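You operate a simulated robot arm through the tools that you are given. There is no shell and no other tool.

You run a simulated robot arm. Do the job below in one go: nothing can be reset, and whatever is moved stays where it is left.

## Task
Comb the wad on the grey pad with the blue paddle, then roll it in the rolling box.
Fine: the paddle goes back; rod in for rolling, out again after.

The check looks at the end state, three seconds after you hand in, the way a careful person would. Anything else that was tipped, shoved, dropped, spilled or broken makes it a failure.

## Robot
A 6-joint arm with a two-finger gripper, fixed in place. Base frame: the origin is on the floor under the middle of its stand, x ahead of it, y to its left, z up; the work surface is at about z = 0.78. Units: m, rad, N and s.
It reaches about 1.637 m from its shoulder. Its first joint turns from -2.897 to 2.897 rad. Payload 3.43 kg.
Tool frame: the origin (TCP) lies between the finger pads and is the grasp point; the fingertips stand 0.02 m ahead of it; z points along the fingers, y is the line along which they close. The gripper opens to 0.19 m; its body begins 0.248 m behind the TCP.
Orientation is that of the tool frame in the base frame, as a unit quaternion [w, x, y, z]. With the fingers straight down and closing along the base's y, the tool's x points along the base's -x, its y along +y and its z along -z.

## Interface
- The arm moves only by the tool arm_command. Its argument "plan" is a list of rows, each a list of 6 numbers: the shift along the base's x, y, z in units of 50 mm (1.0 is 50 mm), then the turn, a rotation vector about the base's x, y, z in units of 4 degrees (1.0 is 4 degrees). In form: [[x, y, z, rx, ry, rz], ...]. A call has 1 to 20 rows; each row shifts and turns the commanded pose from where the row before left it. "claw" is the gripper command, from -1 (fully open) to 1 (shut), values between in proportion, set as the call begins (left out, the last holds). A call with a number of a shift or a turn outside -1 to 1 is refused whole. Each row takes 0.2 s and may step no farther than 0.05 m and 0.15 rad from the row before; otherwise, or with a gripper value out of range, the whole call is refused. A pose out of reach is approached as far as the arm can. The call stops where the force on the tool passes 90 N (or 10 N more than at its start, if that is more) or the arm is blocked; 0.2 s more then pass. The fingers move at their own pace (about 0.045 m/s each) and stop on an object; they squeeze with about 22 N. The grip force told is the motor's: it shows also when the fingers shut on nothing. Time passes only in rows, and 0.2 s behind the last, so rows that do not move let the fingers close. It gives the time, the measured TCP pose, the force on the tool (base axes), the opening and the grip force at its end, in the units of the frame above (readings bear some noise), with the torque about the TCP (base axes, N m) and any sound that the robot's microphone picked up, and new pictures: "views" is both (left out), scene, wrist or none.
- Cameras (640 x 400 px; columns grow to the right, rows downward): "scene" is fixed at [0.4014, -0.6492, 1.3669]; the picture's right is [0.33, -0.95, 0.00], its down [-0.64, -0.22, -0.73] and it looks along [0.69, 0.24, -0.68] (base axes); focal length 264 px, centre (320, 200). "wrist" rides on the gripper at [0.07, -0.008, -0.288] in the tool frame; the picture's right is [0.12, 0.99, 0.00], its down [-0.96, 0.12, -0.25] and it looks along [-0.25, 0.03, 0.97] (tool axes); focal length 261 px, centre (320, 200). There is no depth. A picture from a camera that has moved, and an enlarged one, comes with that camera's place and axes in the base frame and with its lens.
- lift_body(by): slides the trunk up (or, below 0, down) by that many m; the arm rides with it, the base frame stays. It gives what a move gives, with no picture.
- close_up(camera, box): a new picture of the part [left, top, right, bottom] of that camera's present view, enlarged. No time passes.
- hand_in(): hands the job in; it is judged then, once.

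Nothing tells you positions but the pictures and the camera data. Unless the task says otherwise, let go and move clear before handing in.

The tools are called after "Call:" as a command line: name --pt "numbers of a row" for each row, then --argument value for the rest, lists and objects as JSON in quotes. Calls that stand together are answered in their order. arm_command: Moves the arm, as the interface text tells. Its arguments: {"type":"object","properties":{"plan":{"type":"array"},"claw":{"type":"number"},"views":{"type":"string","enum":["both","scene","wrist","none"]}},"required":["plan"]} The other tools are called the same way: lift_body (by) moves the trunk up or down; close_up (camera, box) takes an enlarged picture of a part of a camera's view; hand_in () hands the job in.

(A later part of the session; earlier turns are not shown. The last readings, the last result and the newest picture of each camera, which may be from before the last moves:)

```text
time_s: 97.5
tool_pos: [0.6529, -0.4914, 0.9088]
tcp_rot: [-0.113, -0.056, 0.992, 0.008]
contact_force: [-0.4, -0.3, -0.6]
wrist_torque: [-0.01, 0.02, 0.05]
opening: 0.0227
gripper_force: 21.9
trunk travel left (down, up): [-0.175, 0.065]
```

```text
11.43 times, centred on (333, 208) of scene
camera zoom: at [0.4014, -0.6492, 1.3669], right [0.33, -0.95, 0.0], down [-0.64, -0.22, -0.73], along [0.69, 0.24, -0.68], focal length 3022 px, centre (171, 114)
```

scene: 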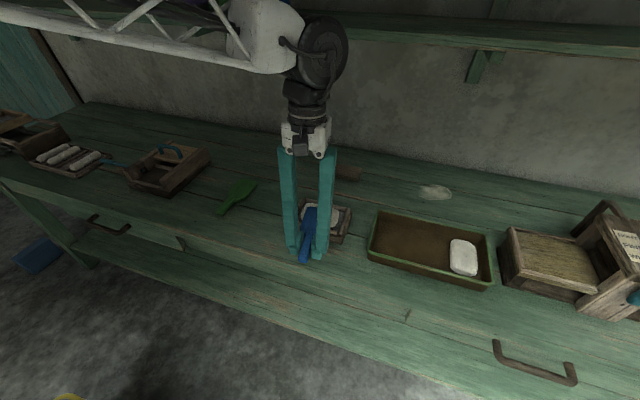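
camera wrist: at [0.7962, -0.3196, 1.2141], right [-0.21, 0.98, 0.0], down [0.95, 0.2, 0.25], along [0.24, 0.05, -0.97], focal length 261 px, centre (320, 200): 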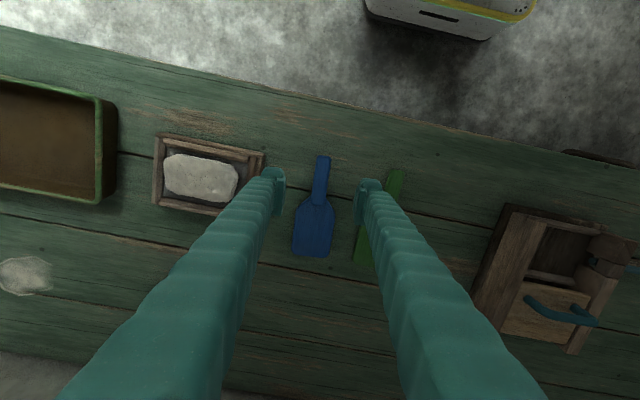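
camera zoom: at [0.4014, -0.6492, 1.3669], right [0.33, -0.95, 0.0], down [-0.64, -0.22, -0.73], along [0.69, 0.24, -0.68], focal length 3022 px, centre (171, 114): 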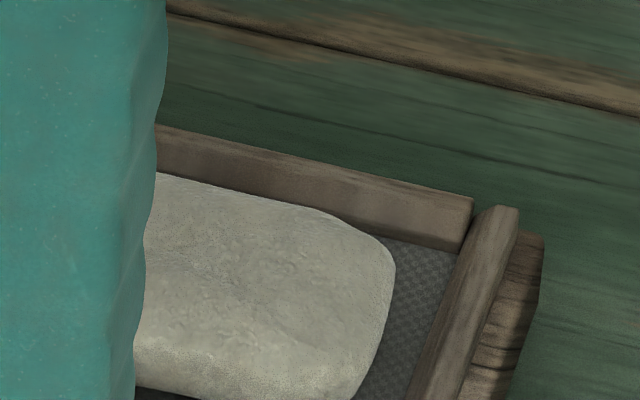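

Comparing the same zoom, the wad's top is now visibly smoother and about 2 mm lower, so the full-contact strokes are working. Continuing.

Call:
arm_command --pt "0.84 0 0 0 0.3 0" --pt "0.84 0 0 0 0 0" --pt "0.84 0 0 0 0 0" --pt "0.84 0 0 0 0 0" --pt "0.84 0 -0.4 0 0 0" --pt "0 0 -0.5 0 0 0" --pt "0 0 -0.11 0 0 0" --pt "0 0 0 0 0 0" --views "none"

Call:
arm_command --pt "0 0 -0.03 0 0 0" --pt "0 0 0 0 0 0" --views "none"

Call:
arm_command --pt "0 0 -0.03 0 0 0" --pt "0 0 0 0 0 0" --views "none"

```text
time_s: 99.3
tool_pos: [0.8657, -0.4888, 0.8567]
tcp_rot: [-0.124, -0.056, 0.991, 0.008]
contact_force: [-0.1, -0.3, -0.9]
wrist_torque: [-0.04, 0.07, -0.02]
opening: 0.0231
gripper_force: 21.7
trunk travel left (down, up): [-0.175, 0.065]
```

```text
time_s: 99.9
tool_pos: [0.8649, -0.4901, 0.8533]
tcp_rot: [-0.123, -0.056, 0.991, 0.008]
contact_force: [0.7, 0.1, -1.7]
wrist_torque: [0.01, 0.06, -0.01]
opening: 0.023
gripper_force: 22.4
trunk travel left (down, up): [-0.175, 0.065]
```

```text
time_s: 100.5
tool_pos: [0.8644, -0.4902, 0.8534]
tcp_rot: [-0.123, -0.056, 0.991, 0.008]
contact_force: [0.2, -0.6, 0.5]
wrist_torque: [-0.02, 0.06, 0.01]
opening: 0.0229
gripper_force: 21.9
trunk travel left (down, up): [-0.175, 0.065]
```

Call:
arm_command --pt "0 0 -0.03 0 0 0" --pt "0 0 0 0 0 0" --views "none"

Call:
arm_command --pt "0 0 -0.02 0 0 0" --pt "0 0 0 0 0 0" --views "none"

```text
time_s: 101.1
tool_pos: [0.8654, -0.4913, 0.8523]
tcp_rot: [-0.123, -0.055, 0.991, 0.007]
contact_force: [-1.2, 0.0, 1.8]
wrist_torque: [-0.07, 0.06, -0.03]
opening: 0.0228
gripper_force: 21.7
trunk travel left (down, up): [-0.175, 0.065]
```

```text
time_s: 101.7
tool_pos: [0.8647, -0.49, 0.8521]
tcp_rot: [-0.123, -0.055, 0.991, 0.009]
contact_force: [-2.1, 0.3, 8.5]
wrist_torque: [-0.15, -0.13, 0.02]
opening: 0.0227
gripper_force: 21.9
trunk travel left (down, up): [-0.175, 0.065]
```

The side torque suggests a fingertip is touching the wad. I'll start the stroke a bit farther back so only the blade touches.

Call:
arm_command --pt "0 0 0.1 0 0 0" --pt "-0.5 0 0 0 0 0" --pt "0 0 -0.08 0 0 0" --pt "0 0 0 0 0 0" --views "none"

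Call:
arm_command --pt "0 0 -0.02 0 0 0" --pt "0 0 0 0 0 0" --views "none"

Call:
arm_command --pt "0 0 -0.02 0 0 0" --pt "0 0 0 0 0 0" --views "none"

```text
time_s: 102.7
tool_pos: [0.841, -0.4904, 0.8503]
tcp_rot: [-0.124, -0.056, 0.991, 0.007]
contact_force: [0.2, 0.6, -1.1]
wrist_torque: [-0.03, 0.03, 0.0]
opening: 0.0229
gripper_force: 21.9
trunk travel left (down, up): [-0.175, 0.065]
```

```text
time_s: 103.3
tool_pos: [0.8412, -0.4907, 0.8519]
tcp_rot: [-0.123, -0.055, 0.991, 0.008]
contact_force: [1.6, -1.1, 4.1]
wrist_torque: [-0.07, -0.19, -0.02]
opening: 0.0226
gripper_force: 22.1
trunk travel left (down, up): [-0.175, 0.065]
```

```text
time_s: 103.9
tool_pos: [0.841, -0.4912, 0.8507]
tcp_rot: [-0.123, -0.056, 0.991, 0.008]
contact_force: [1.6, -1.0, 9.6]
wrist_torque: [0.01, -0.5, -0.02]
opening: 0.0227
gripper_force: 22.3
trunk travel left (down, up): [-0.175, 0.065]
```

Call:
arm_command --pt "-0.2 0 -0.01 0 0 0" --pt "-0.2 0 -0.01 0 0.05 0" --pt "-0.2 0 -0.015 0 0.1 0" --pt "-0.2 0 -0.015 0 0.1 0" --views "none"

Call:
arm_command --pt "-0.2 0 -0.015 0 0.1 0" --pt "-0.2 0 -0.015 0 0.1 0" --pt "-0.2 0 -0.015 0 0.1 0" --views "none"

Call:
arm_command --pt "-0.2 0 -0.015 0 0.1 0" --pt "-0.2 0 0 0 0.1 0" --pt "-0.2 0 0 0 0 0" --pt "0 0 0.6 0 0 0" --pt "0 0 0.6 0 0 0" --pt "-0.8 0 0 0 0 0" --pt "-0.8 0 0 0 0 0" --pt "0 0 0 0 0 0" --views "none"

Call:
close_up --camera "scene" --box '[305, 190, 361, 225]'

Call:
close_up --camera "wrist" --box '[200, 160, 440, 400]'

```text
time_s: 104.9
tool_pos: [0.7998, -0.49, 0.8489]
tcp_rot: [-0.132, -0.056, 0.99, 0.009]
contact_force: [0.6, -0.7, 5.7]
wrist_torque: [0.03, -0.55, -0.05]
opening: 0.0231
gripper_force: 22.7
trunk travel left (down, up): [-0.175, 0.065]
```

```text
time_s: 105.7
tool_pos: [0.77, -0.4919, 0.8436]
tcp_rot: [-0.142, -0.056, 0.988, 0.01]
contact_force: [-0.3, 0.5, 0.7]
wrist_torque: [0.04, -0.11, 0.02]
opening: 0.0229
gripper_force: 21.9
trunk travel left (down, up): [-0.175, 0.065]
```

```text
time_s: 107.5
tool_pos: [0.6597, -0.4903, 0.9076]
tcp_rot: [-0.148, -0.055, 0.987, 0.009]
contact_force: [0.7, -1.3, -0.8]
wrist_torque: [-0.05, 0.01, 0.03]
opening: 0.0229
gripper_force: 22.7
trunk travel left (down, up): [-0.175, 0.065]
```

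```text
11.43 times, centred on (333, 208) of scene
camera zoom: at [0.4014, -0.6492, 1.3669], right [0.33, -0.95, 0.0], down [-0.64, -0.22, -0.73], along [0.69, 0.24, -0.68], focal length 3022 px, centre (171, 114)
```

zoom: 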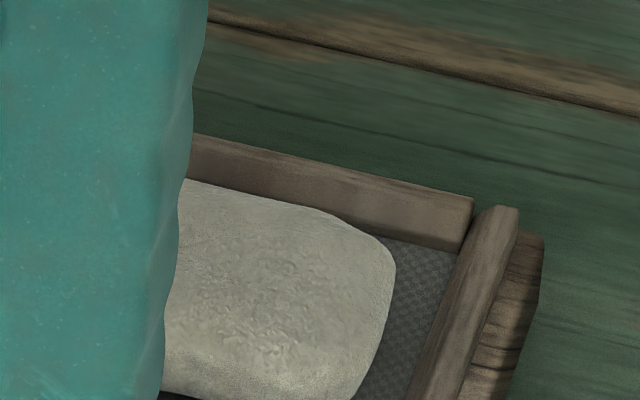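

```text
1.67 times, centred on (320, 280) of wrist
camera zoom: at [0.6797, -0.5082, 1.2045], right [-0.22, 0.97, 0.07], down [0.97, 0.22, -0.04], along [-0.06, 0.06, -1.0], focal length 434 px, centre (320, 67)
```

zoom: 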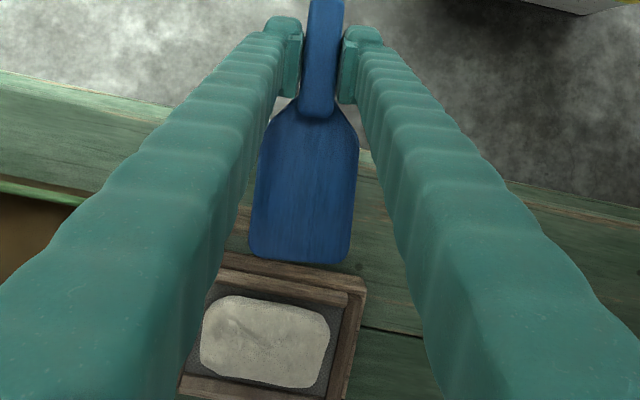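

Call:
arm_command --pt "0.9 0 0 0 0.6 0" --pt "0.9 0 0 0 0 0" --pt "0.9 0 0 0 0 0" --pt "0.9 0 -0.4 0 0 0" --pt "0 0 -0.5 0 0 0" --pt "0 0 -0.16 0 0 0" --pt "0 0 0 0 0 0" --views "none"

Call:
arm_command --pt "0 0 -0.03 0 0 0" --pt "0 0 0 0 0 0" --views "none"

Call:
arm_command --pt "0 0 -0.02 0 0 0" --pt "0 0 0 0 0 0" --views "none"

```text
time_s: 109.1
tool_pos: [0.8392, -0.4929, 0.8527]
tcp_rot: [-0.17, -0.054, 0.984, 0.011]
contact_force: [-1.1, 0.5, -1.4]
wrist_torque: [0.0, 0.05, -0.01]
opening: 0.0229
gripper_force: 21.7
trunk travel left (down, up): [-0.175, 0.065]
```

```text
time_s: 109.7
tool_pos: [0.8385, -0.4921, 0.8492]
tcp_rot: [-0.17, -0.055, 0.984, 0.01]
contact_force: [0.5, 1.0, -0.9]
wrist_torque: [-0.01, 0.06, 0.01]
opening: 0.0227
gripper_force: 22.4
trunk travel left (down, up): [-0.175, 0.065]
```

```text
time_s: 110.3
tool_pos: [0.8397, -0.4915, 0.8488]
tcp_rot: [-0.169, -0.055, 0.984, 0.01]
contact_force: [0.7, 0.5, -0.3]
wrist_torque: [-0.02, 0.09, 0.01]
opening: 0.0228
gripper_force: 22.3
trunk travel left (down, up): [-0.175, 0.065]
```

Call:
arm_command --pt "0 0 -0.02 0 0 0" --pt "0 0 0 0 0 0" --views "none"

Call:
arm_command --pt "0 0 -0.02 0 0 0" --pt "0 0 0 0 0 0" --views "none"

Call:
arm_command --pt "0 0 -0.02 0 0 0" --pt "0 0 0 0 0 0" --views "none"

```text
time_s: 110.9
tool_pos: [0.839, -0.4915, 0.8487]
tcp_rot: [-0.17, -0.055, 0.984, 0.01]
contact_force: [-0.9, -0.9, 8.1]
wrist_torque: [-0.02, -0.45, -0.02]
opening: 0.0229
gripper_force: 21.6
trunk travel left (down, up): [-0.175, 0.065]
```

```text
time_s: 111.5
tool_pos: [0.8394, -0.4921, 0.8484]
tcp_rot: [-0.169, -0.055, 0.984, 0.011]
contact_force: [-3.0, -0.4, 9.2]
wrist_torque: [0.03, -0.47, -0.04]
opening: 0.0229
gripper_force: 22.1
trunk travel left (down, up): [-0.175, 0.065]
```

```text
time_s: 112.1
tool_pos: [0.8397, -0.491, 0.846]
tcp_rot: [-0.17, -0.055, 0.984, 0.011]
contact_force: [-2.9, -0.4, 9.0]
wrist_torque: [0.01, -0.41, -0.03]
opening: 0.0225
gripper_force: 21.6
trunk travel left (down, up): [-0.175, 0.065]
```

Call:
arm_command --pt "-0.2 0 -0.005 0 0 0" --pt "-0.2 0 -0.01 0 0.05 0" --pt "-0.2 0 -0.015 0 0.1 0" --pt "-0.2 0 -0.015 0 0.1 0" --views "none"

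Call:
arm_command --pt "-0.2 0 -0.015 0 0.1 0" --pt "-0.2 0 -0.015 0 0.1 0" --views "none"

Call:
arm_command --pt "0.2 0 0 0 0 0" --pt "0.2 0 0 0 0 0" --views "none"

Call:
arm_command --pt "0.2 0 0 0 0 0" --pt "0.2 0 0 0 0 0" --views "none"

```text
time_s: 113.1
tool_pos: [0.7987, -0.4917, 0.8431]
tcp_rot: [-0.178, -0.056, 0.982, 0.01]
contact_force: [0.9, 0.7, 4.7]
wrist_torque: [0.05, -0.47, -0.01]
opening: 0.0229
gripper_force: 21.9
trunk travel left (down, up): [-0.175, 0.065]
```

```text
time_s: 113.7
tool_pos: [0.7796, -0.4913, 0.8424]
tcp_rot: [-0.184, -0.055, 0.981, 0.011]
contact_force: [0.6, 0.2, 3.9]
wrist_torque: [0.04, -0.55, 0.0]
opening: 0.023
gripper_force: 22.3
trunk travel left (down, up): [-0.175, 0.065]
```

```text
time_s: 114.3
tool_pos: [0.8004, -0.4914, 0.8416]
tcp_rot: [-0.185, -0.056, 0.981, 0.011]
contact_force: [0.5, -0.6, -1.1]
wrist_torque: [-0.03, 0.05, 0.01]
opening: 0.0232
gripper_force: 22.4
trunk travel left (down, up): [-0.175, 0.065]
```

```text
time_s: 114.9
tool_pos: [0.8184, -0.4915, 0.8416]
tcp_rot: [-0.185, -0.054, 0.981, 0.012]
contact_force: [-0.9, 0.6, 1.7]
wrist_torque: [-0.01, -0.17, 0.03]
opening: 0.0231
gripper_force: 22.3
trunk travel left (down, up): [-0.175, 0.065]
```

Call:
arm_command --pt "-0.3 0 0.2 0 0 0" --pt "0 0 0.6 0 0 0" --pt "-0.9 0 0.4 0 0 0" --pt "-0.9 0 0 0 0 0" --pt "-0.9 0 0 0 0 0" --pt "0 0 0 0 0 0" --views "none"

Call:
close_up --camera "scene" --box '[305, 190, 361, 225]'

Call:
close_up --camera "wrist" --box '[200, 160, 440, 400]'

Call:
close_up --camera "scene" --box '[280, 190, 360, 250]'

```text
time_s: 116.3
tool_pos: [0.6669, -0.4942, 0.9015]
tcp_rot: [-0.185, -0.055, 0.981, 0.012]
contact_force: [-0.7, 1.2, -0.7]
wrist_torque: [-0.03, 0.04, 0.0]
opening: 0.023
gripper_force: 21.7
trunk travel left (down, up): [-0.175, 0.065]
```

```text
11.43 times, centred on (333, 208) of scene
camera zoom: at [0.4014, -0.6492, 1.3669], right [0.33, -0.95, 0.0], down [-0.64, -0.22, -0.73], along [0.69, 0.24, -0.68], focal length 3022 px, centre (171, 114)
```

zoom: 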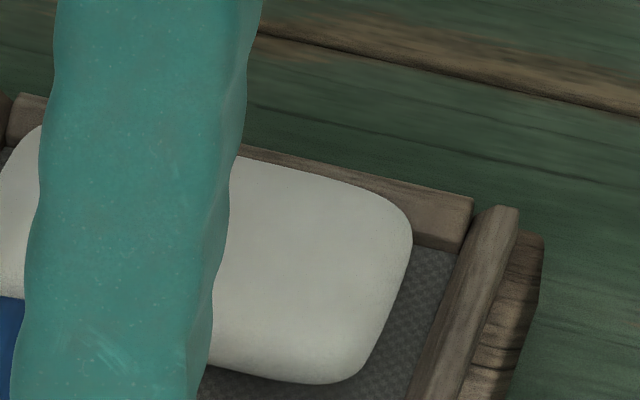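

```text
1.67 times, centred on (320, 280) of wrist
camera zoom: at [0.7097, -0.511, 1.1967], right [-0.21, 0.97, 0.09], down [0.97, 0.22, -0.11], along [-0.13, 0.06, -0.99], focal length 434 px, centre (320, 67)
```

zoom: 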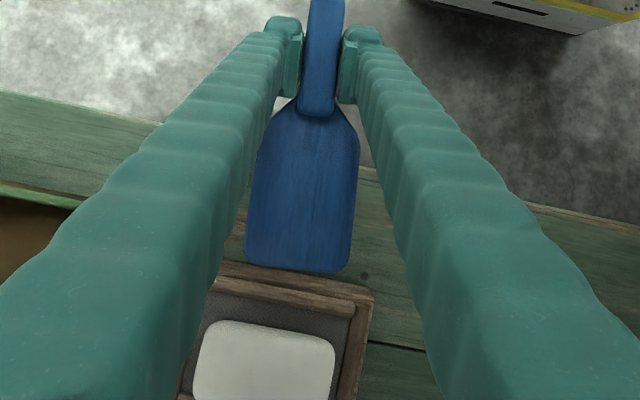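

```text
6.67 times, centred on (320, 220) of scene
camera zoom: at [0.4014, -0.6492, 1.3669], right [0.33, -0.95, 0.0], down [-0.64, -0.22, -0.73], along [0.69, 0.24, -0.68], focal length 1763 px, centre (320, 67)
```

zoom: 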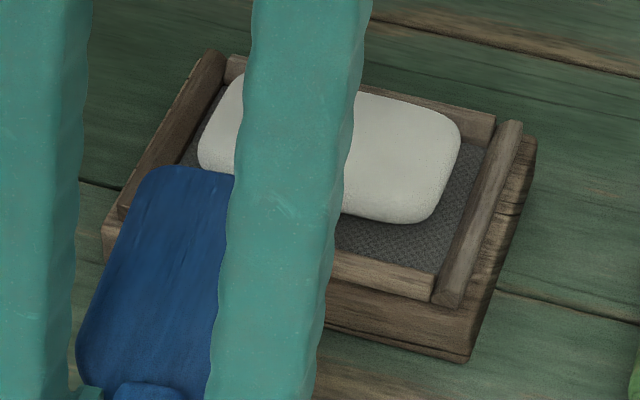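

The wad has changed clearly: it is now a smooth, lighter pillow — combed. Now I return the paddle; first let me see how it's angled in the grip.

Call:
arm_command --pt "0 0.8 0 0 0 0" --pt "0 0.9 0 0 0 0" --pt "0 0.9 0 0 0 0" --pt "0 0.9 0 0 0 0" --pt "0 0 0 0 0 0" --views "both"

Call:
close_up --camera "scene" --box '[180, 170, 300, 290]'

Call:
close_up --camera "scene" --box '[280, 190, 360, 250]'

```text
time_s: 117.5
tool_pos: [0.6721, -0.3198, 0.9041]
tcp_rot: [-0.185, -0.055, 0.981, 0.011]
contact_force: [0.3, -0.2, 0.0]
wrist_torque: [-0.04, 0.04, 0.02]
opening: 0.023
gripper_force: 22.3
trunk travel left (down, up): [-0.175, 0.065]
camera wrist: at [0.7141, -0.3364, 1.1972], right [-0.21, 0.97, 0.09], down [0.97, 0.22, -0.11], along [-0.13, 0.06, -0.99], focal length 261 px, centre (320, 200)
```

scene: 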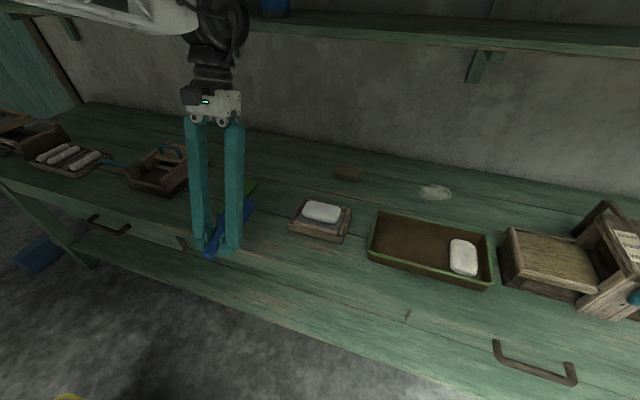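
wrist: 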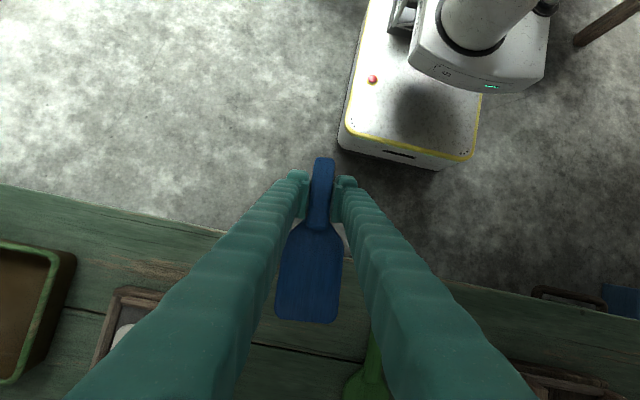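

```text
3.33 times, centred on (240, 230) of scene
camera zoom: at [0.4014, -0.6492, 1.3669], right [0.33, -0.95, 0.0], down [-0.64, -0.22, -0.73], along [0.69, 0.24, -0.68], focal length 882 px, centre (587, 100)
```

zoom: 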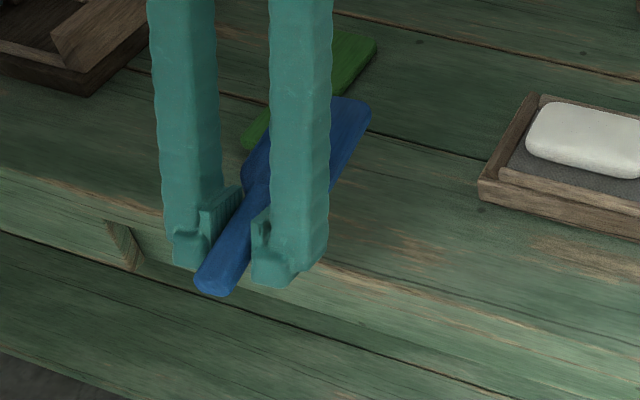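

```text
6.67 times, centred on (320, 220) of scene
camera zoom: at [0.4014, -0.6492, 1.3669], right [0.33, -0.95, 0.0], down [-0.64, -0.22, -0.73], along [0.69, 0.24, -0.68], focal length 1763 px, centre (320, 67)
```

zoom: 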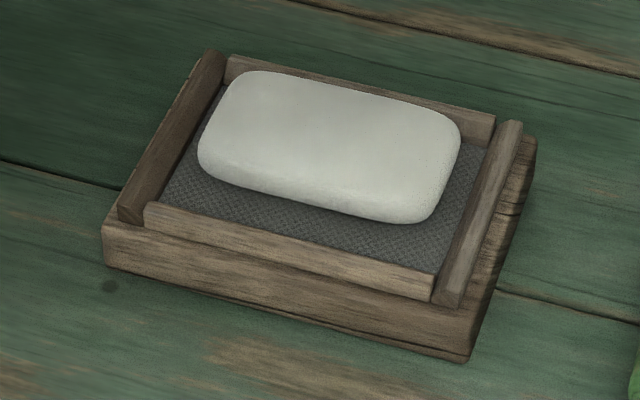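

The combed wad is a smooth white pillow against the pad's back strip. Now I carry the paddle back to its original spot, levelling it.

Call:
arm_command --pt "0.816 0.0708 0 0 0.26 0" --pt "0.816 0.0708 0 0 0.26 0" --pt "0.816 0.0708 0 0 0.26 0" --pt "0.816 0.0708 0 0 0.26 0" --pt "0.816 0.0708 0 0 0.26 0" --pt "0 0 -0.8 0 0 0" --pt "0 0 -0.6 0 0 0" --pt "0 0 0 0 0 0" --views "both"

Call:
close_up --camera "scene" --box '[210, 150, 310, 230]'

```text
time_s: 119.3
tool_pos: [0.874, -0.2994, 0.8315]
tcp_rot: [-0.23, -0.055, 0.972, 0.014]
contact_force: [0.7, 0.4, -0.5]
wrist_torque: [-0.01, 0.06, -0.02]
opening: 0.0232
gripper_force: 22.3
trunk travel left (down, up): [-0.175, 0.065]
camera wrist: at [0.943, -0.3169, 1.1203], right [-0.2, 0.97, 0.1], down [0.95, 0.22, -0.2], along [-0.22, 0.06, -0.97], focal length 261 px, centre (320, 200)
```

scene: 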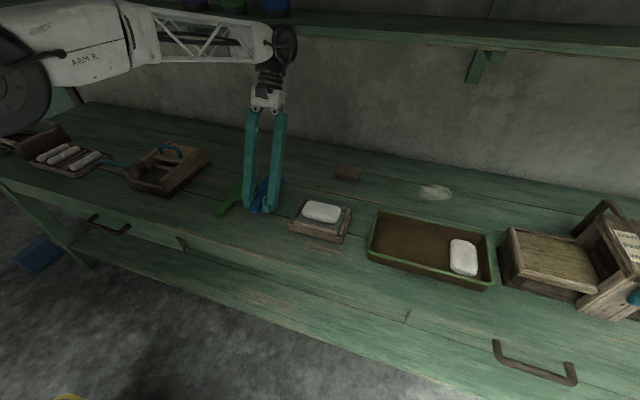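
wrist: 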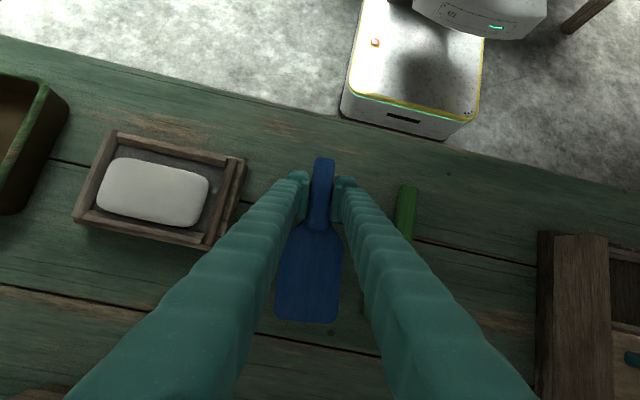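

```text
5.00 times, centred on (260, 190) of scene
camera zoom: at [0.4014, -0.6492, 1.3669], right [0.33, -0.95, 0.0], down [-0.64, -0.22, -0.73], along [0.69, 0.24, -0.68], focal length 1322 px, centre (620, 250)
```

zoom: 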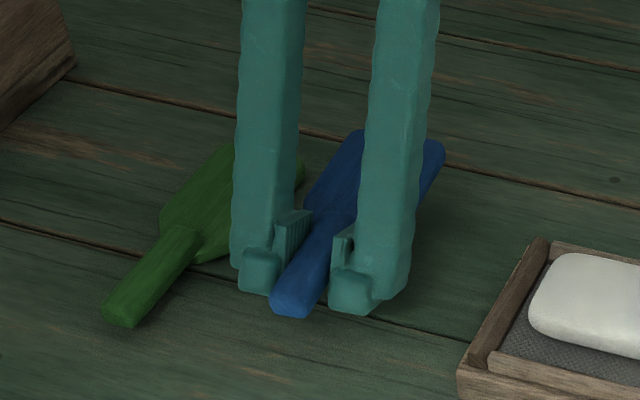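

Call:
arm_command --pt "0 0 0 0 -0.5 0" --pt "0 0 0 0 -0.5 0" --pt "0 0 -0.4 0 0 0" --pt "0 0 0 0 0 0" --views "wrist"

Call:
close_up --camera "scene" --box '[210, 150, 310, 230]'

Call:
close_up --camera "wrist" --box '[220, 140, 420, 350]'

```text
time_s: 120.3
tool_pos: [0.8735, -0.2989, 0.8113]
tcp_rot: [-0.196, -0.056, 0.979, 0.012]
contact_force: [-0.1, -0.9, -1.3]
wrist_torque: [0.02, 0.02, -0.01]
opening: 0.023
gripper_force: 22.1
trunk travel left (down, up): [-0.175, 0.065]
camera wrist: at [0.9217, -0.3155, 1.1054], right [-0.21, 0.97, 0.09], down [0.97, 0.22, -0.13], along [-0.15, 0.06, -0.99], focal length 261 px, centre (320, 200)
```

wrist: 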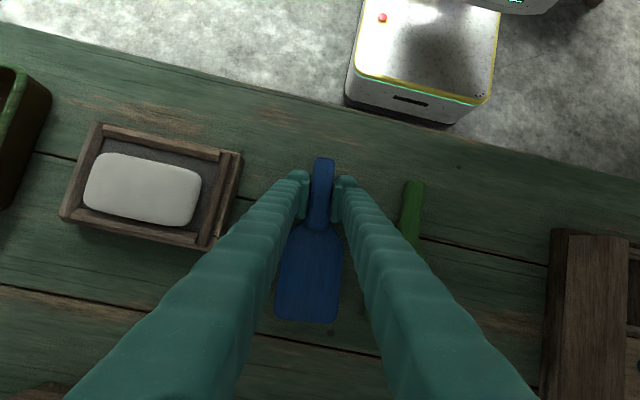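

```text
5.00 times, centred on (260, 190) of scene
camera zoom: at [0.4014, -0.6492, 1.3669], right [0.33, -0.95, 0.0], down [-0.64, -0.22, -0.73], along [0.69, 0.24, -0.68], focal length 1322 px, centre (620, 250)
```

zoom: 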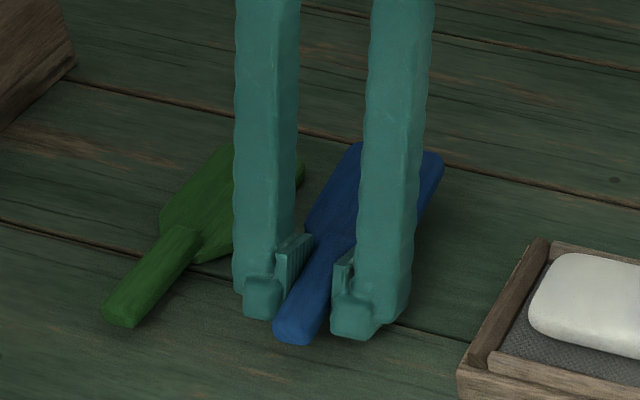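

```text
1.90 times, centred on (320, 245) of wrist
camera zoom: at [0.9217, -0.3155, 1.1054], right [-0.21, 0.97, 0.09], down [0.97, 0.22, -0.13], along [-0.15, 0.06, -0.99], focal length 496 px, centre (320, 114)
```

zoom: 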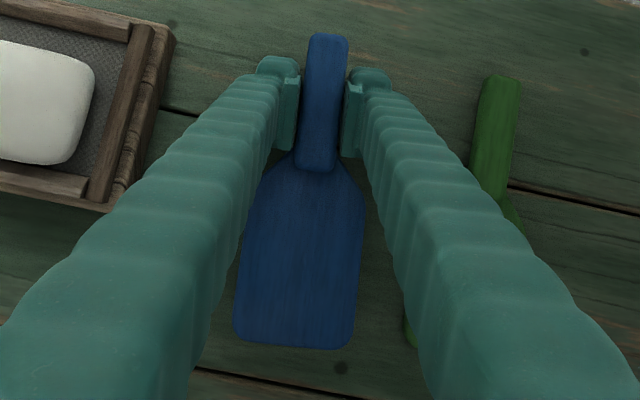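

Slight corrections in x and yaw, then lower onto the table.

Call:
arm_command --pt "-0.12 -0.06 0 0 0 -0.6" --pt "0 0 -0.2 0 0 0" --pt "0 0 0 0 0 0" --views "none"

Call:
arm_command --pt "0 0 -0.03 0 0 0" --pt "0 0 0 0 0 0" --views "none"

Call:
arm_command --pt "0 0 -0.03 0 0 0" --pt "0 0 0 0 0 0" --views "none"

```text
time_s: 121.1
tool_pos: [0.8658, -0.3011, 0.805]
tcp_rot: [-0.194, -0.033, 0.98, 0.015]
contact_force: [5.3, -3.3, 22.2]
wrist_torque: [-0.62, -0.33, 0.04]
opening: 0.0229
gripper_force: 21.6
trunk travel left (down, up): [-0.175, 0.065]
```

```text
time_s: 121.7
tool_pos: [0.8662, -0.3028, 0.8034]
tcp_rot: [-0.193, -0.035, 0.98, 0.016]
contact_force: [12.7, -9.9, 48.4]
wrist_torque: [-1.33, -0.75, 0.26]
opening: 0.0231
gripper_force: 21.7
trunk travel left (down, up): [-0.175, 0.065]
```

```text
time_s: 122.3
tool_pos: [0.8663, -0.3003, 0.8042]
tcp_rot: [-0.194, -0.034, 0.98, 0.016]
contact_force: [19.1, -13.8, 78.7]
wrist_torque: [-2.2, -1.15, 0.24]
opening: 0.0231
gripper_force: 21.2
trunk travel left (down, up): [-0.175, 0.065]
```

Fingertip touched the table harder than intended; back up a few millimetres and release there.

Call:
arm_command --pt "0 0 0.08 0 0 0" --pt "0 0 0 0 0 0" --views "none"

Call:
close_up --camera "scene" --box '[210, 150, 310, 230]'

```text
time_s: 122.9
tool_pos: [0.8671, -0.3023, 0.8047]
tcp_rot: [-0.195, -0.033, 0.98, 0.017]
contact_force: [10.2, -14.3, 51.3]
wrist_torque: [-1.56, -0.69, 0.11]
opening: 0.0231
gripper_force: 22.2
trunk travel left (down, up): [-0.175, 0.065]
```

```text
5.00 times, centred on (260, 190) of scene
camera zoom: at [0.4014, -0.6492, 1.3669], right [0.33, -0.95, 0.0], down [-0.64, -0.22, -0.73], along [0.69, 0.24, -0.68], focal length 1322 px, centre (620, 250)
```

zoom: 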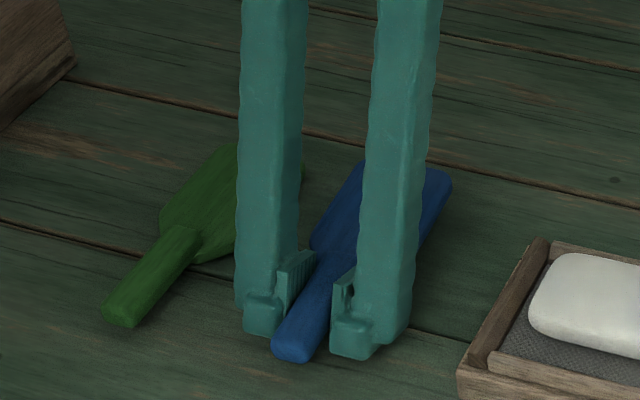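

Call:
arm_command --pt "0 0 0.08 0 0 0" --pt "0 0 0 0 0 0" --views "none"

Call:
arm_command --pt "0 0 0.04 0 0 0" --pt "0 0 0 0 0 0" --views "none"

```text
time_s: 123.5
tool_pos: [0.8674, -0.2993, 0.8047]
tcp_rot: [-0.196, -0.035, 0.98, 0.016]
contact_force: [-1.3, -0.5, 4.9]
wrist_torque: [-0.19, 0.04, -0.03]
opening: 0.0229
gripper_force: 22.2
trunk travel left (down, up): [-0.175, 0.065]
```

```text
time_s: 124.1
tool_pos: [0.8673, -0.3026, 0.8096]
tcp_rot: [-0.195, -0.033, 0.98, 0.017]
contact_force: [-0.6, -0.5, -1.1]
wrist_torque: [0.05, 0.03, -0.02]
opening: 0.0227
gripper_force: 22.3
trunk travel left (down, up): [-0.175, 0.065]
```

Call:
close_up --camera "scene" --box '[220, 165, 300, 225]'

Call:
close_up --camera "wrist" --box '[220, 140, 420, 350]'

```text
6.67 times, centred on (260, 195) of scene
camera zoom: at [0.4014, -0.6492, 1.3669], right [0.33, -0.95, 0.0], down [-0.64, -0.22, -0.73], along [0.69, 0.24, -0.68], focal length 1763 px, centre (720, 233)
```

zoom: 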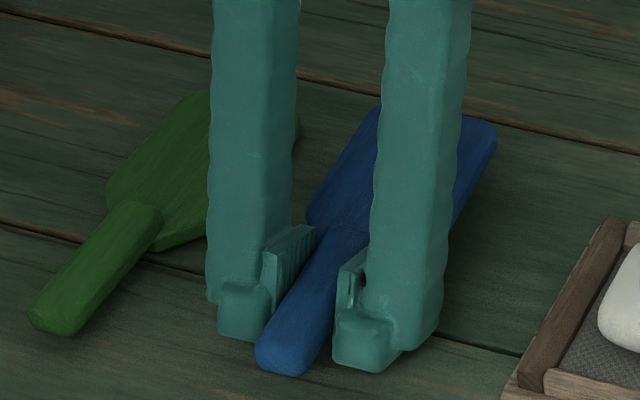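

```text
1.90 times, centred on (320, 245) of wrist
camera zoom: at [0.9148, -0.3212, 1.1027], right [-0.17, 0.98, 0.09], down [0.97, 0.18, -0.13], along [-0.15, 0.07, -0.99], focal length 496 px, centre (320, 114)
```

zoom: 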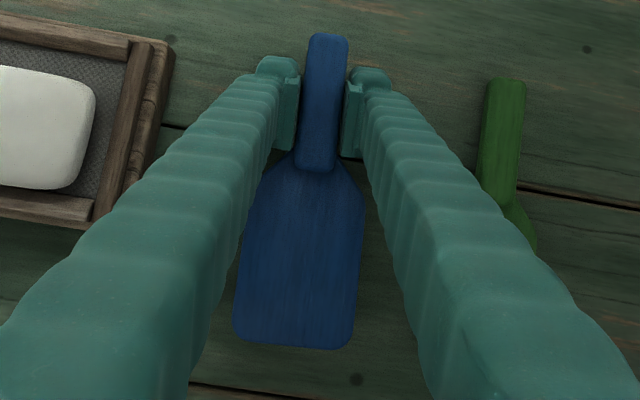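

Pose matches the original spot (handle end ≈(0.822,−0.3045), blade end ≈(1.0045,−0.292)). Release and rise.

Call:
arm_command --pt "0 0 0 0 0 0" --pt "0 0 0 0 0 0" --pt "0 0 0 0 0 0" --pt "0 0 0 0 0 0" --pt "0 0 0 0 0 0" --claw 0.2 --views "none"

Call:
arm_command --pt "0 0 0.5 0 0 0" --pt "0 0 0.8 0 0 0" --pt "0 0 0.8 0 -0.8 0" --pt "0 0 0.8 0 -0.8 0" --pt "0 0 0 0 -0.8 0" --pt "0 0 0 0 -0.8 0" --pt "0 0 0 0 -0.8 0" --pt "0 0 0 0 -0.8 0" --pt "0 0 0 0 -0.8 0" --pt "0 0 0 0 0 0" --views "both"

Call:
close_up --camera "scene" --box '[200, 150, 360, 250]'

```text
time_s: 125.3
tool_pos: [0.8665, -0.3026, 0.8091]
tcp_rot: [-0.195, -0.035, 0.98, 0.015]
contact_force: [-0.3, -0.2, 0.1]
wrist_torque: [0.01, -0.01, 0.0]
opening: 0.076
gripper_force: 0.0
trunk travel left (down, up): [-0.175, 0.065]
```

```text
time_s: 127.5
tool_pos: [0.8654, -0.3019, 0.9547]
tcp_rot: [0.001, -0.038, 0.999, 0.009]
contact_force: [0.4, -0.9, 0.7]
wrist_torque: [0.01, -0.02, -0.01]
opening: 0.076
gripper_force: 0.1
trunk travel left (down, up): [-0.175, 0.065]
camera wrist: at [0.7987, -0.3204, 1.244], right [-0.19, 0.98, 0.02], down [0.95, 0.18, 0.25], along [0.24, 0.07, -0.97], focal length 261 px, centre (320, 200)
```

scene: 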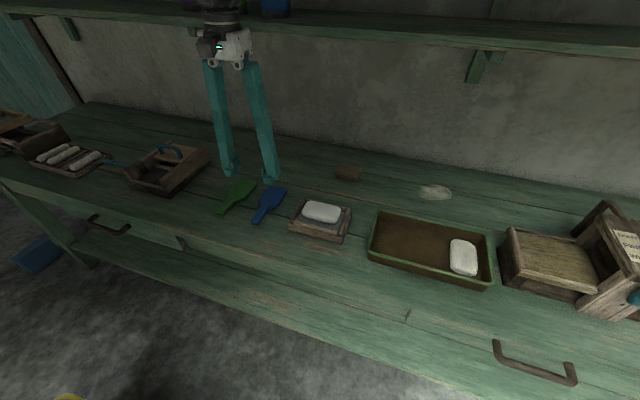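
wrist: 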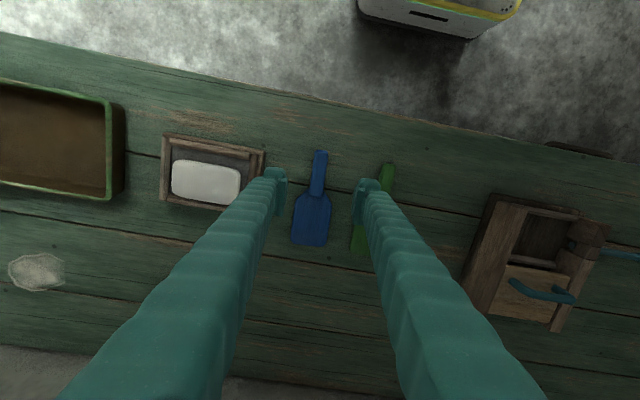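

```text
4.00 times, centred on (280, 200) of scene
camera zoom: at [0.4014, -0.6492, 1.3669], right [0.33, -0.95, 0.0], down [-0.64, -0.22, -0.73], along [0.69, 0.24, -0.68], focal length 1058 px, centre (480, 200)
```

zoom: 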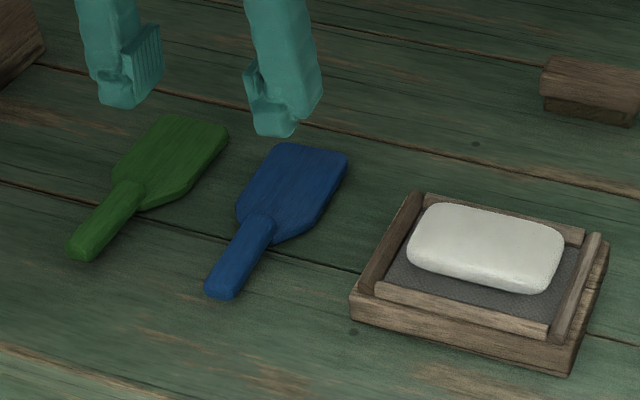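

The paddle is back in place and lying flat. Next I look closely at the rolling box from the front to understand the trough, rod height and pusher.

Call:
arm_command --pt "-0.324 0.892 0 -0.26 0 -0.6" --pt "-0.324 0.892 0 0 0 -0.5" --pt "-0.324 0.892 0 0 -0.9 0" --pt "-0.324 0.892 0 0 -0.9 0" --pt "-0.324 0.892 0 0 -0.9 0" --pt "-0.324 0.892 0 0 -0.9 0" --pt "-0.324 0.892 0 0 -0.9 0" --pt "-0.324 0.892 0 0 -0.9 0" --pt "-0.324 0.892 0 0 -0.9 0" --pt "0 0 0 0 -0.9 0" --pt "0 0 0 0 0 0" --claw -1 --views "wrist"

Call:
close_up --camera "wrist" --box '[230, 130, 410, 260]'

```text
time_s: 129.9
tool_pos: [0.7171, 0.0972, 0.9527]
tcp_rot: [0.248, 0.002, 0.969, 0.0]
contact_force: [-0.7, 0.6, -0.6]
wrist_torque: [0.03, 0.04, -0.01]
opening: 0.1902
gripper_force: 0.2
trunk travel left (down, up): [-0.175, 0.065]
camera wrist: at [0.519, 0.0887, 1.1738], right [-0.1, 0.99, -0.06], down [0.73, 0.11, 0.68], along [0.68, 0.03, -0.73], focal length 261 px, centre (320, 200)
```

wrist: 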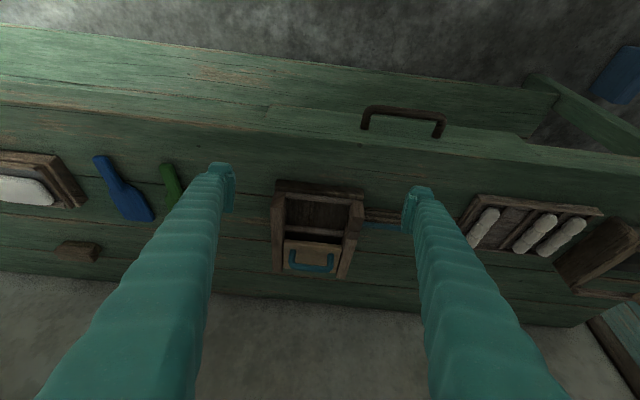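

```text
3.08 times, centred on (320, 195) of wrist
camera zoom: at [0.519, 0.0887, 1.1738], right [-0.1, 0.99, -0.06], down [0.73, 0.11, 0.68], along [0.68, 0.03, -0.73], focal length 802 px, centre (320, 215)
```

zoom: 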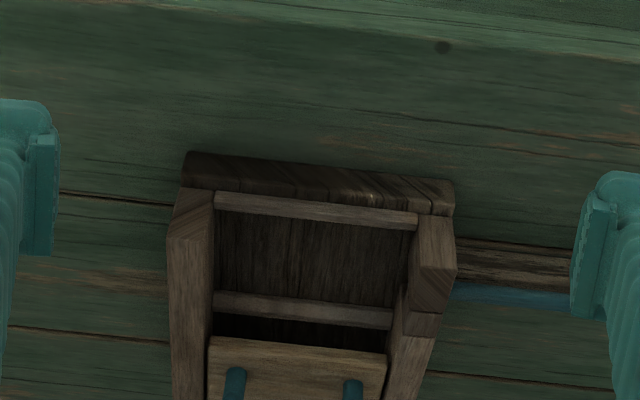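

Call:
close_up --camera "wrist" --box '[270, 175, 400, 256]'

Call:
close_up --camera "scene" --box '[120, 140, 216, 200]'

```text
4.92 times, centred on (335, 216) of wrist
camera zoom: at [0.519, 0.0887, 1.1738], right [-0.1, 0.99, -0.06], down [0.73, 0.11, 0.68], along [0.68, 0.03, -0.73], focal length 1283 px, centre (246, 124)
```

zoom: 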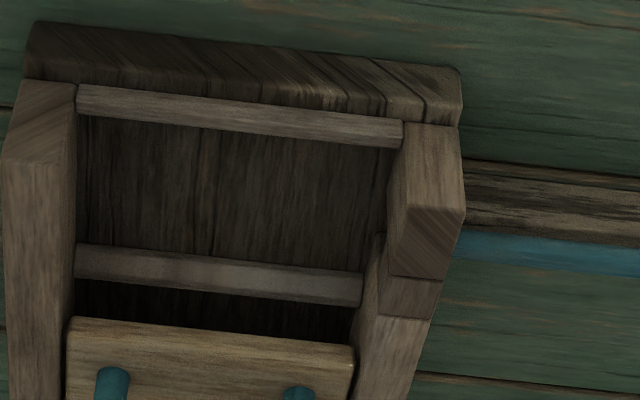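

```text
6.67 times, centred on (168, 170) of scene
camera zoom: at [0.4014, -0.6492, 1.3669], right [0.33, -0.95, 0.0], down [-0.64, -0.22, -0.73], along [0.69, 0.24, -0.68], focal length 1763 px, centre (1333, 400)
```

zoom: 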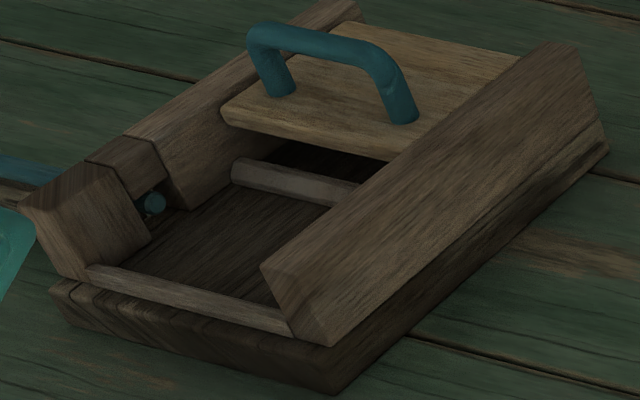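

The rod tip sits in the left-wall notch just above the trough floor; the pusher board rides behind the trough. Next: pick up the combed wad with fingers closing along x. I'll move above the pad, turning the gripper by −90°.

Call:
arm_command --pt "0.19 -0.9 0 0 0.9 0" --pt "0.19 -0.9 0 0 0.9 0" --pt "0.19 -0.9 0 0 0.9 0" --pt "0.19 -0.9 0 0 0.9 0" --pt "0.19 -0.9 0 0 0.9 0" --pt "0.19 -0.9 0 0 0.9 0" --pt "0.19 -0.9 0 0 0.9 0" --pt "0.19 -0.9 0 0 0.9 0" --pt "0.19 -0.9 0 0 0 -1" --pt "0.19 -0.9 0 0 0 -1" --pt "0.19 -0.9 0 0 0 -1" --pt "0.19 -0.9 0 0 0 -1" --pt "0.19 -0.75 0 0 0 -1" --pt "0 0 0 0 0 -1" --pt "0 0 0 0 0 -1" --pt "0 0 0 0 0 -1" --pt "0 0 0 0 0 -1" --pt "0 0 0 0 0 -1" --pt "0 0 0 0 0 -1" --pt "0 0 0 0 0 -1" --views "none"

Call:
arm_command --pt "0 0 0 0 0 -1" --pt "0 0 0 0 0 -1" --pt "0 0 0 0 0 -1" --pt "0 0 0 0 0 -1" --pt "0 0 0 0 0 -1" --pt "0 0 0 0 0 -1" --pt "0 0 0 0 0 -1" --pt "0 0 0 0 0 -1" --pt "0 0 0 0 0 -1" --pt "0 0 0 0 0 -1" --pt "0 0 0 0 0 -0.5" --pt "0 0 0 0 0 0" --views "both"

```text
time_s: 134.1
tool_pos: [0.8452, -0.4787, 0.9546]
tcp_rot: [-0.001, 0.408, 0.913, 0.001]
contact_force: [0.2, -0.2, -0.2]
wrist_torque: [0.05, 0.0, 0.0]
opening: 0.19
gripper_force: 0.1
trunk travel left (down, up): [-0.175, 0.065]
```

```text
time_s: 136.7
tool_pos: [0.8451, -0.4785, 0.9539]
tcp_rot: [-0.001, 0.709, 0.705, 0.001]
contact_force: [-0.5, -0.3, -0.3]
wrist_torque: [0.03, 0.0, 0.0]
opening: 0.1896
gripper_force: 0.0
trunk travel left (down, up): [-0.175, 0.065]
camera wrist: at [0.8391, -0.4085, 1.2436], right [0.99, 0.12, 0.0], down [0.11, -0.96, 0.25], along [0.03, -0.24, -0.97], focal length 261 px, centre (320, 200)
```

scene: 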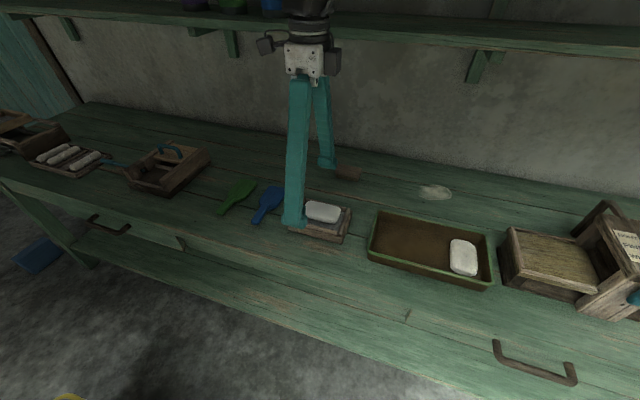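
wrist: 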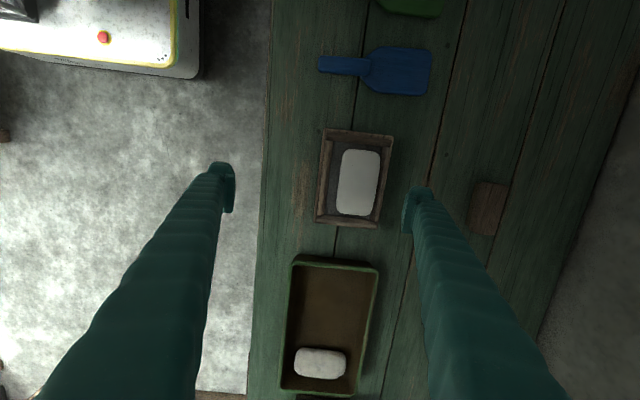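

Call:
close_up --camera "wrist" --box '[290, 110, 430, 240]'

```text
3.08 times, centred on (360, 175) of wrist
camera zoom: at [0.8391, -0.4085, 1.2436], right [0.99, 0.12, 0.0], down [0.11, -0.96, 0.25], along [0.03, -0.24, -0.97], focal length 802 px, centre (197, 277)
```

zoom: 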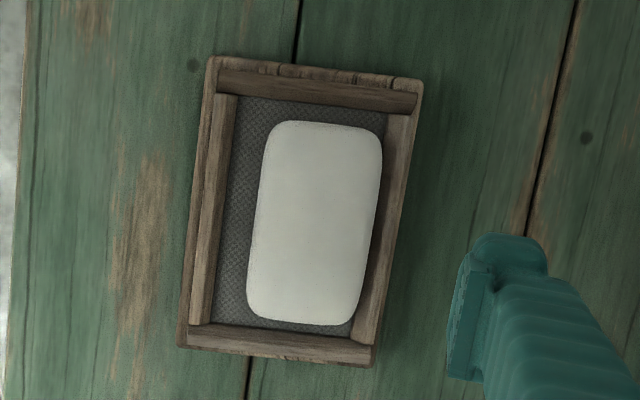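

Call:
close_up --camera "scene" --box '[288, 192, 360, 246]'

```text
7.41 times, centred on (324, 219) of scene
camera zoom: at [0.4014, -0.6492, 1.3669], right [0.33, -0.95, 0.0], down [-0.64, -0.22, -0.73], along [0.69, 0.24, -0.68], focal length 1959 px, centre (290, 59)
```

zoom: 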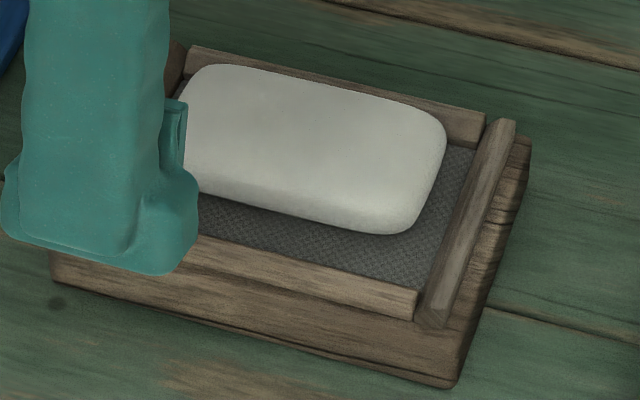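

The combed wad is about 0.06×0.105 m, centred near (0.910, −0.477), with its top ~0.835 and the strips' tops ~0.82. I'll position above it with fingers straddling in x, and feel for the strip height before closing.

Call:
arm_command --pt "0.65 0.015 0 0 0 0" --pt "0.64 0.015 0 0 0 0" --pt "0 0 -0.8 0 0 0" --pt "0 0 -0.7 0 0 0" --pt "0 0 -0.3 0 0 0" --pt "0 0 0 0 0 0" --claw -0.158 --views "wrist"

Call:
close_up --camera "wrist" --box '[230, 110, 410, 260]'

Call:
close_up --camera "scene" --box '[270, 170, 370, 250]'

```text
time_s: 138.1
tool_pos: [0.9086, -0.4751, 0.8622]
tcp_rot: [0.0, 0.709, 0.706, 0.001]
contact_force: [-0.7, -0.5, -0.3]
wrist_torque: [-0.03, 0.04, 0.0]
opening: 0.1103
gripper_force: 0.0
trunk travel left (down, up): [-0.175, 0.065]
camera wrist: at [0.9019, -0.4046, 1.1524], right [0.99, 0.12, 0.0], down [0.11, -0.96, 0.25], along [0.03, -0.24, -0.97], focal length 261 px, centre (320, 200)
```

wrist: 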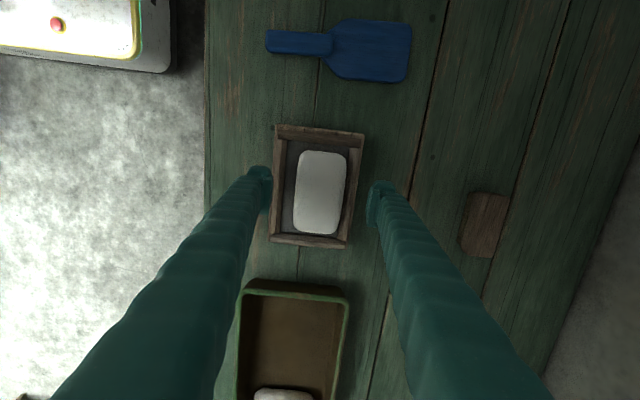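

```text
2.67 times, centred on (320, 185) of wrist
camera zoom: at [0.9019, -0.4046, 1.1524], right [0.99, 0.12, 0.0], down [0.11, -0.96, 0.25], along [0.03, -0.24, -0.97], focal length 695 px, centre (320, 240)
```

zoom: 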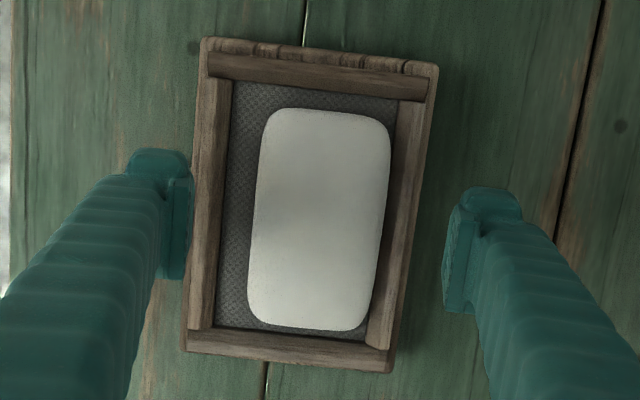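

```text
5.00 times, centred on (320, 210) of scene
camera zoom: at [0.4014, -0.6492, 1.3669], right [0.33, -0.95, 0.0], down [-0.64, -0.22, -0.73], along [0.69, 0.24, -0.68], focal length 1322 px, centre (320, 150)
```

zoom: 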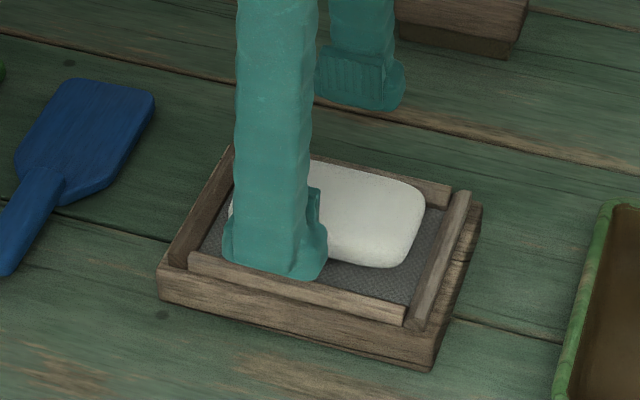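

Call:
arm_command --pt "0.03 -0.02 -0.15 0 0 0" --pt "0 0 -0.1 0 0 0" --pt "0 0 0 0 0 0" --views "none"

Call:
arm_command --pt "0 0 -0.05 0 0 0" --pt "0 0 0 0 0 0" --views "none"

Call:
arm_command --pt "0 0 -0.05 0 0 0" --pt "0 0 0 0 0 0" --views "none"

```text
time_s: 138.9
tool_pos: [0.9101, -0.4777, 0.8525]
tcp_rot: [-0.001, 0.708, 0.706, 0.001]
contact_force: [-0.6, 0.2, -0.2]
wrist_torque: [0.01, 0.0, 0.05]
opening: 0.1099
gripper_force: 0.0
trunk travel left (down, up): [-0.175, 0.065]
```

```text
time_s: 139.5
tool_pos: [0.9092, -0.4778, 0.8494]
tcp_rot: [-0.001, 0.709, 0.706, 0.001]
contact_force: [0.2, 0.6, -0.3]
wrist_torque: [0.0, 0.02, 0.0]
opening: 0.1101
gripper_force: 0.1
trunk travel left (down, up): [-0.175, 0.065]
```

```text
time_s: 140.1
tool_pos: [0.9102, -0.4773, 0.8463]
tcp_rot: [-0.001, 0.709, 0.705, 0.001]
contact_force: [-0.1, 0.1, -0.1]
wrist_torque: [-0.02, -0.03, 0.02]
opening: 0.11
gripper_force: 0.0
trunk travel left (down, up): [-0.175, 0.065]
```

Call:
arm_command --pt "0 0 -0.04 0 0 0" --pt "0 0 0 0 0 0" --views "none"

Call:
arm_command --pt "0 0 -0.04 0 0 0" --pt "0 0 0 0 0 0" --views "none"

Call:
close_up --camera "scene" --box '[280, 185, 360, 240]'

```text
time_s: 140.7
tool_pos: [0.9114, -0.4774, 0.8439]
tcp_rot: [0.0, 0.708, 0.706, 0.001]
contact_force: [0.5, 0.2, -0.2]
wrist_torque: [0.0, -0.02, 0.0]
opening: 0.11
gripper_force: 0.1
trunk travel left (down, up): [-0.175, 0.065]
```

```text
time_s: 141.3
tool_pos: [0.9093, -0.4762, 0.8431]
tcp_rot: [0.0, 0.708, 0.706, 0.001]
contact_force: [0.1, 0.5, -0.6]
wrist_torque: [-0.01, 0.01, -0.01]
opening: 0.11
gripper_force: 0.1
trunk travel left (down, up): [-0.175, 0.065]
```

```text
7.27 times, centred on (320, 212) of scene
camera zoom: at [0.4014, -0.6492, 1.3669], right [0.33, -0.95, 0.0], down [-0.64, -0.22, -0.73], along [0.69, 0.24, -0.68], focal length 1923 px, centre (320, 109)
```

zoom: 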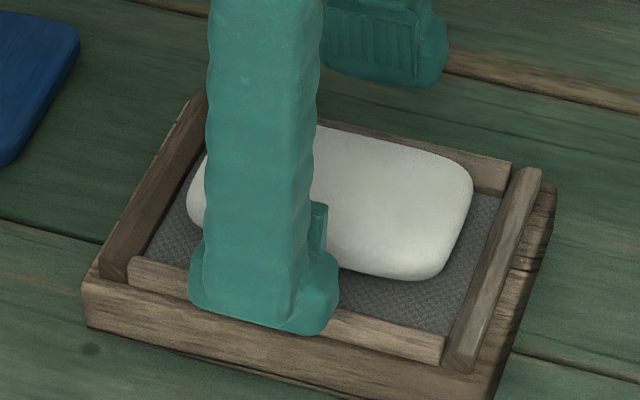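

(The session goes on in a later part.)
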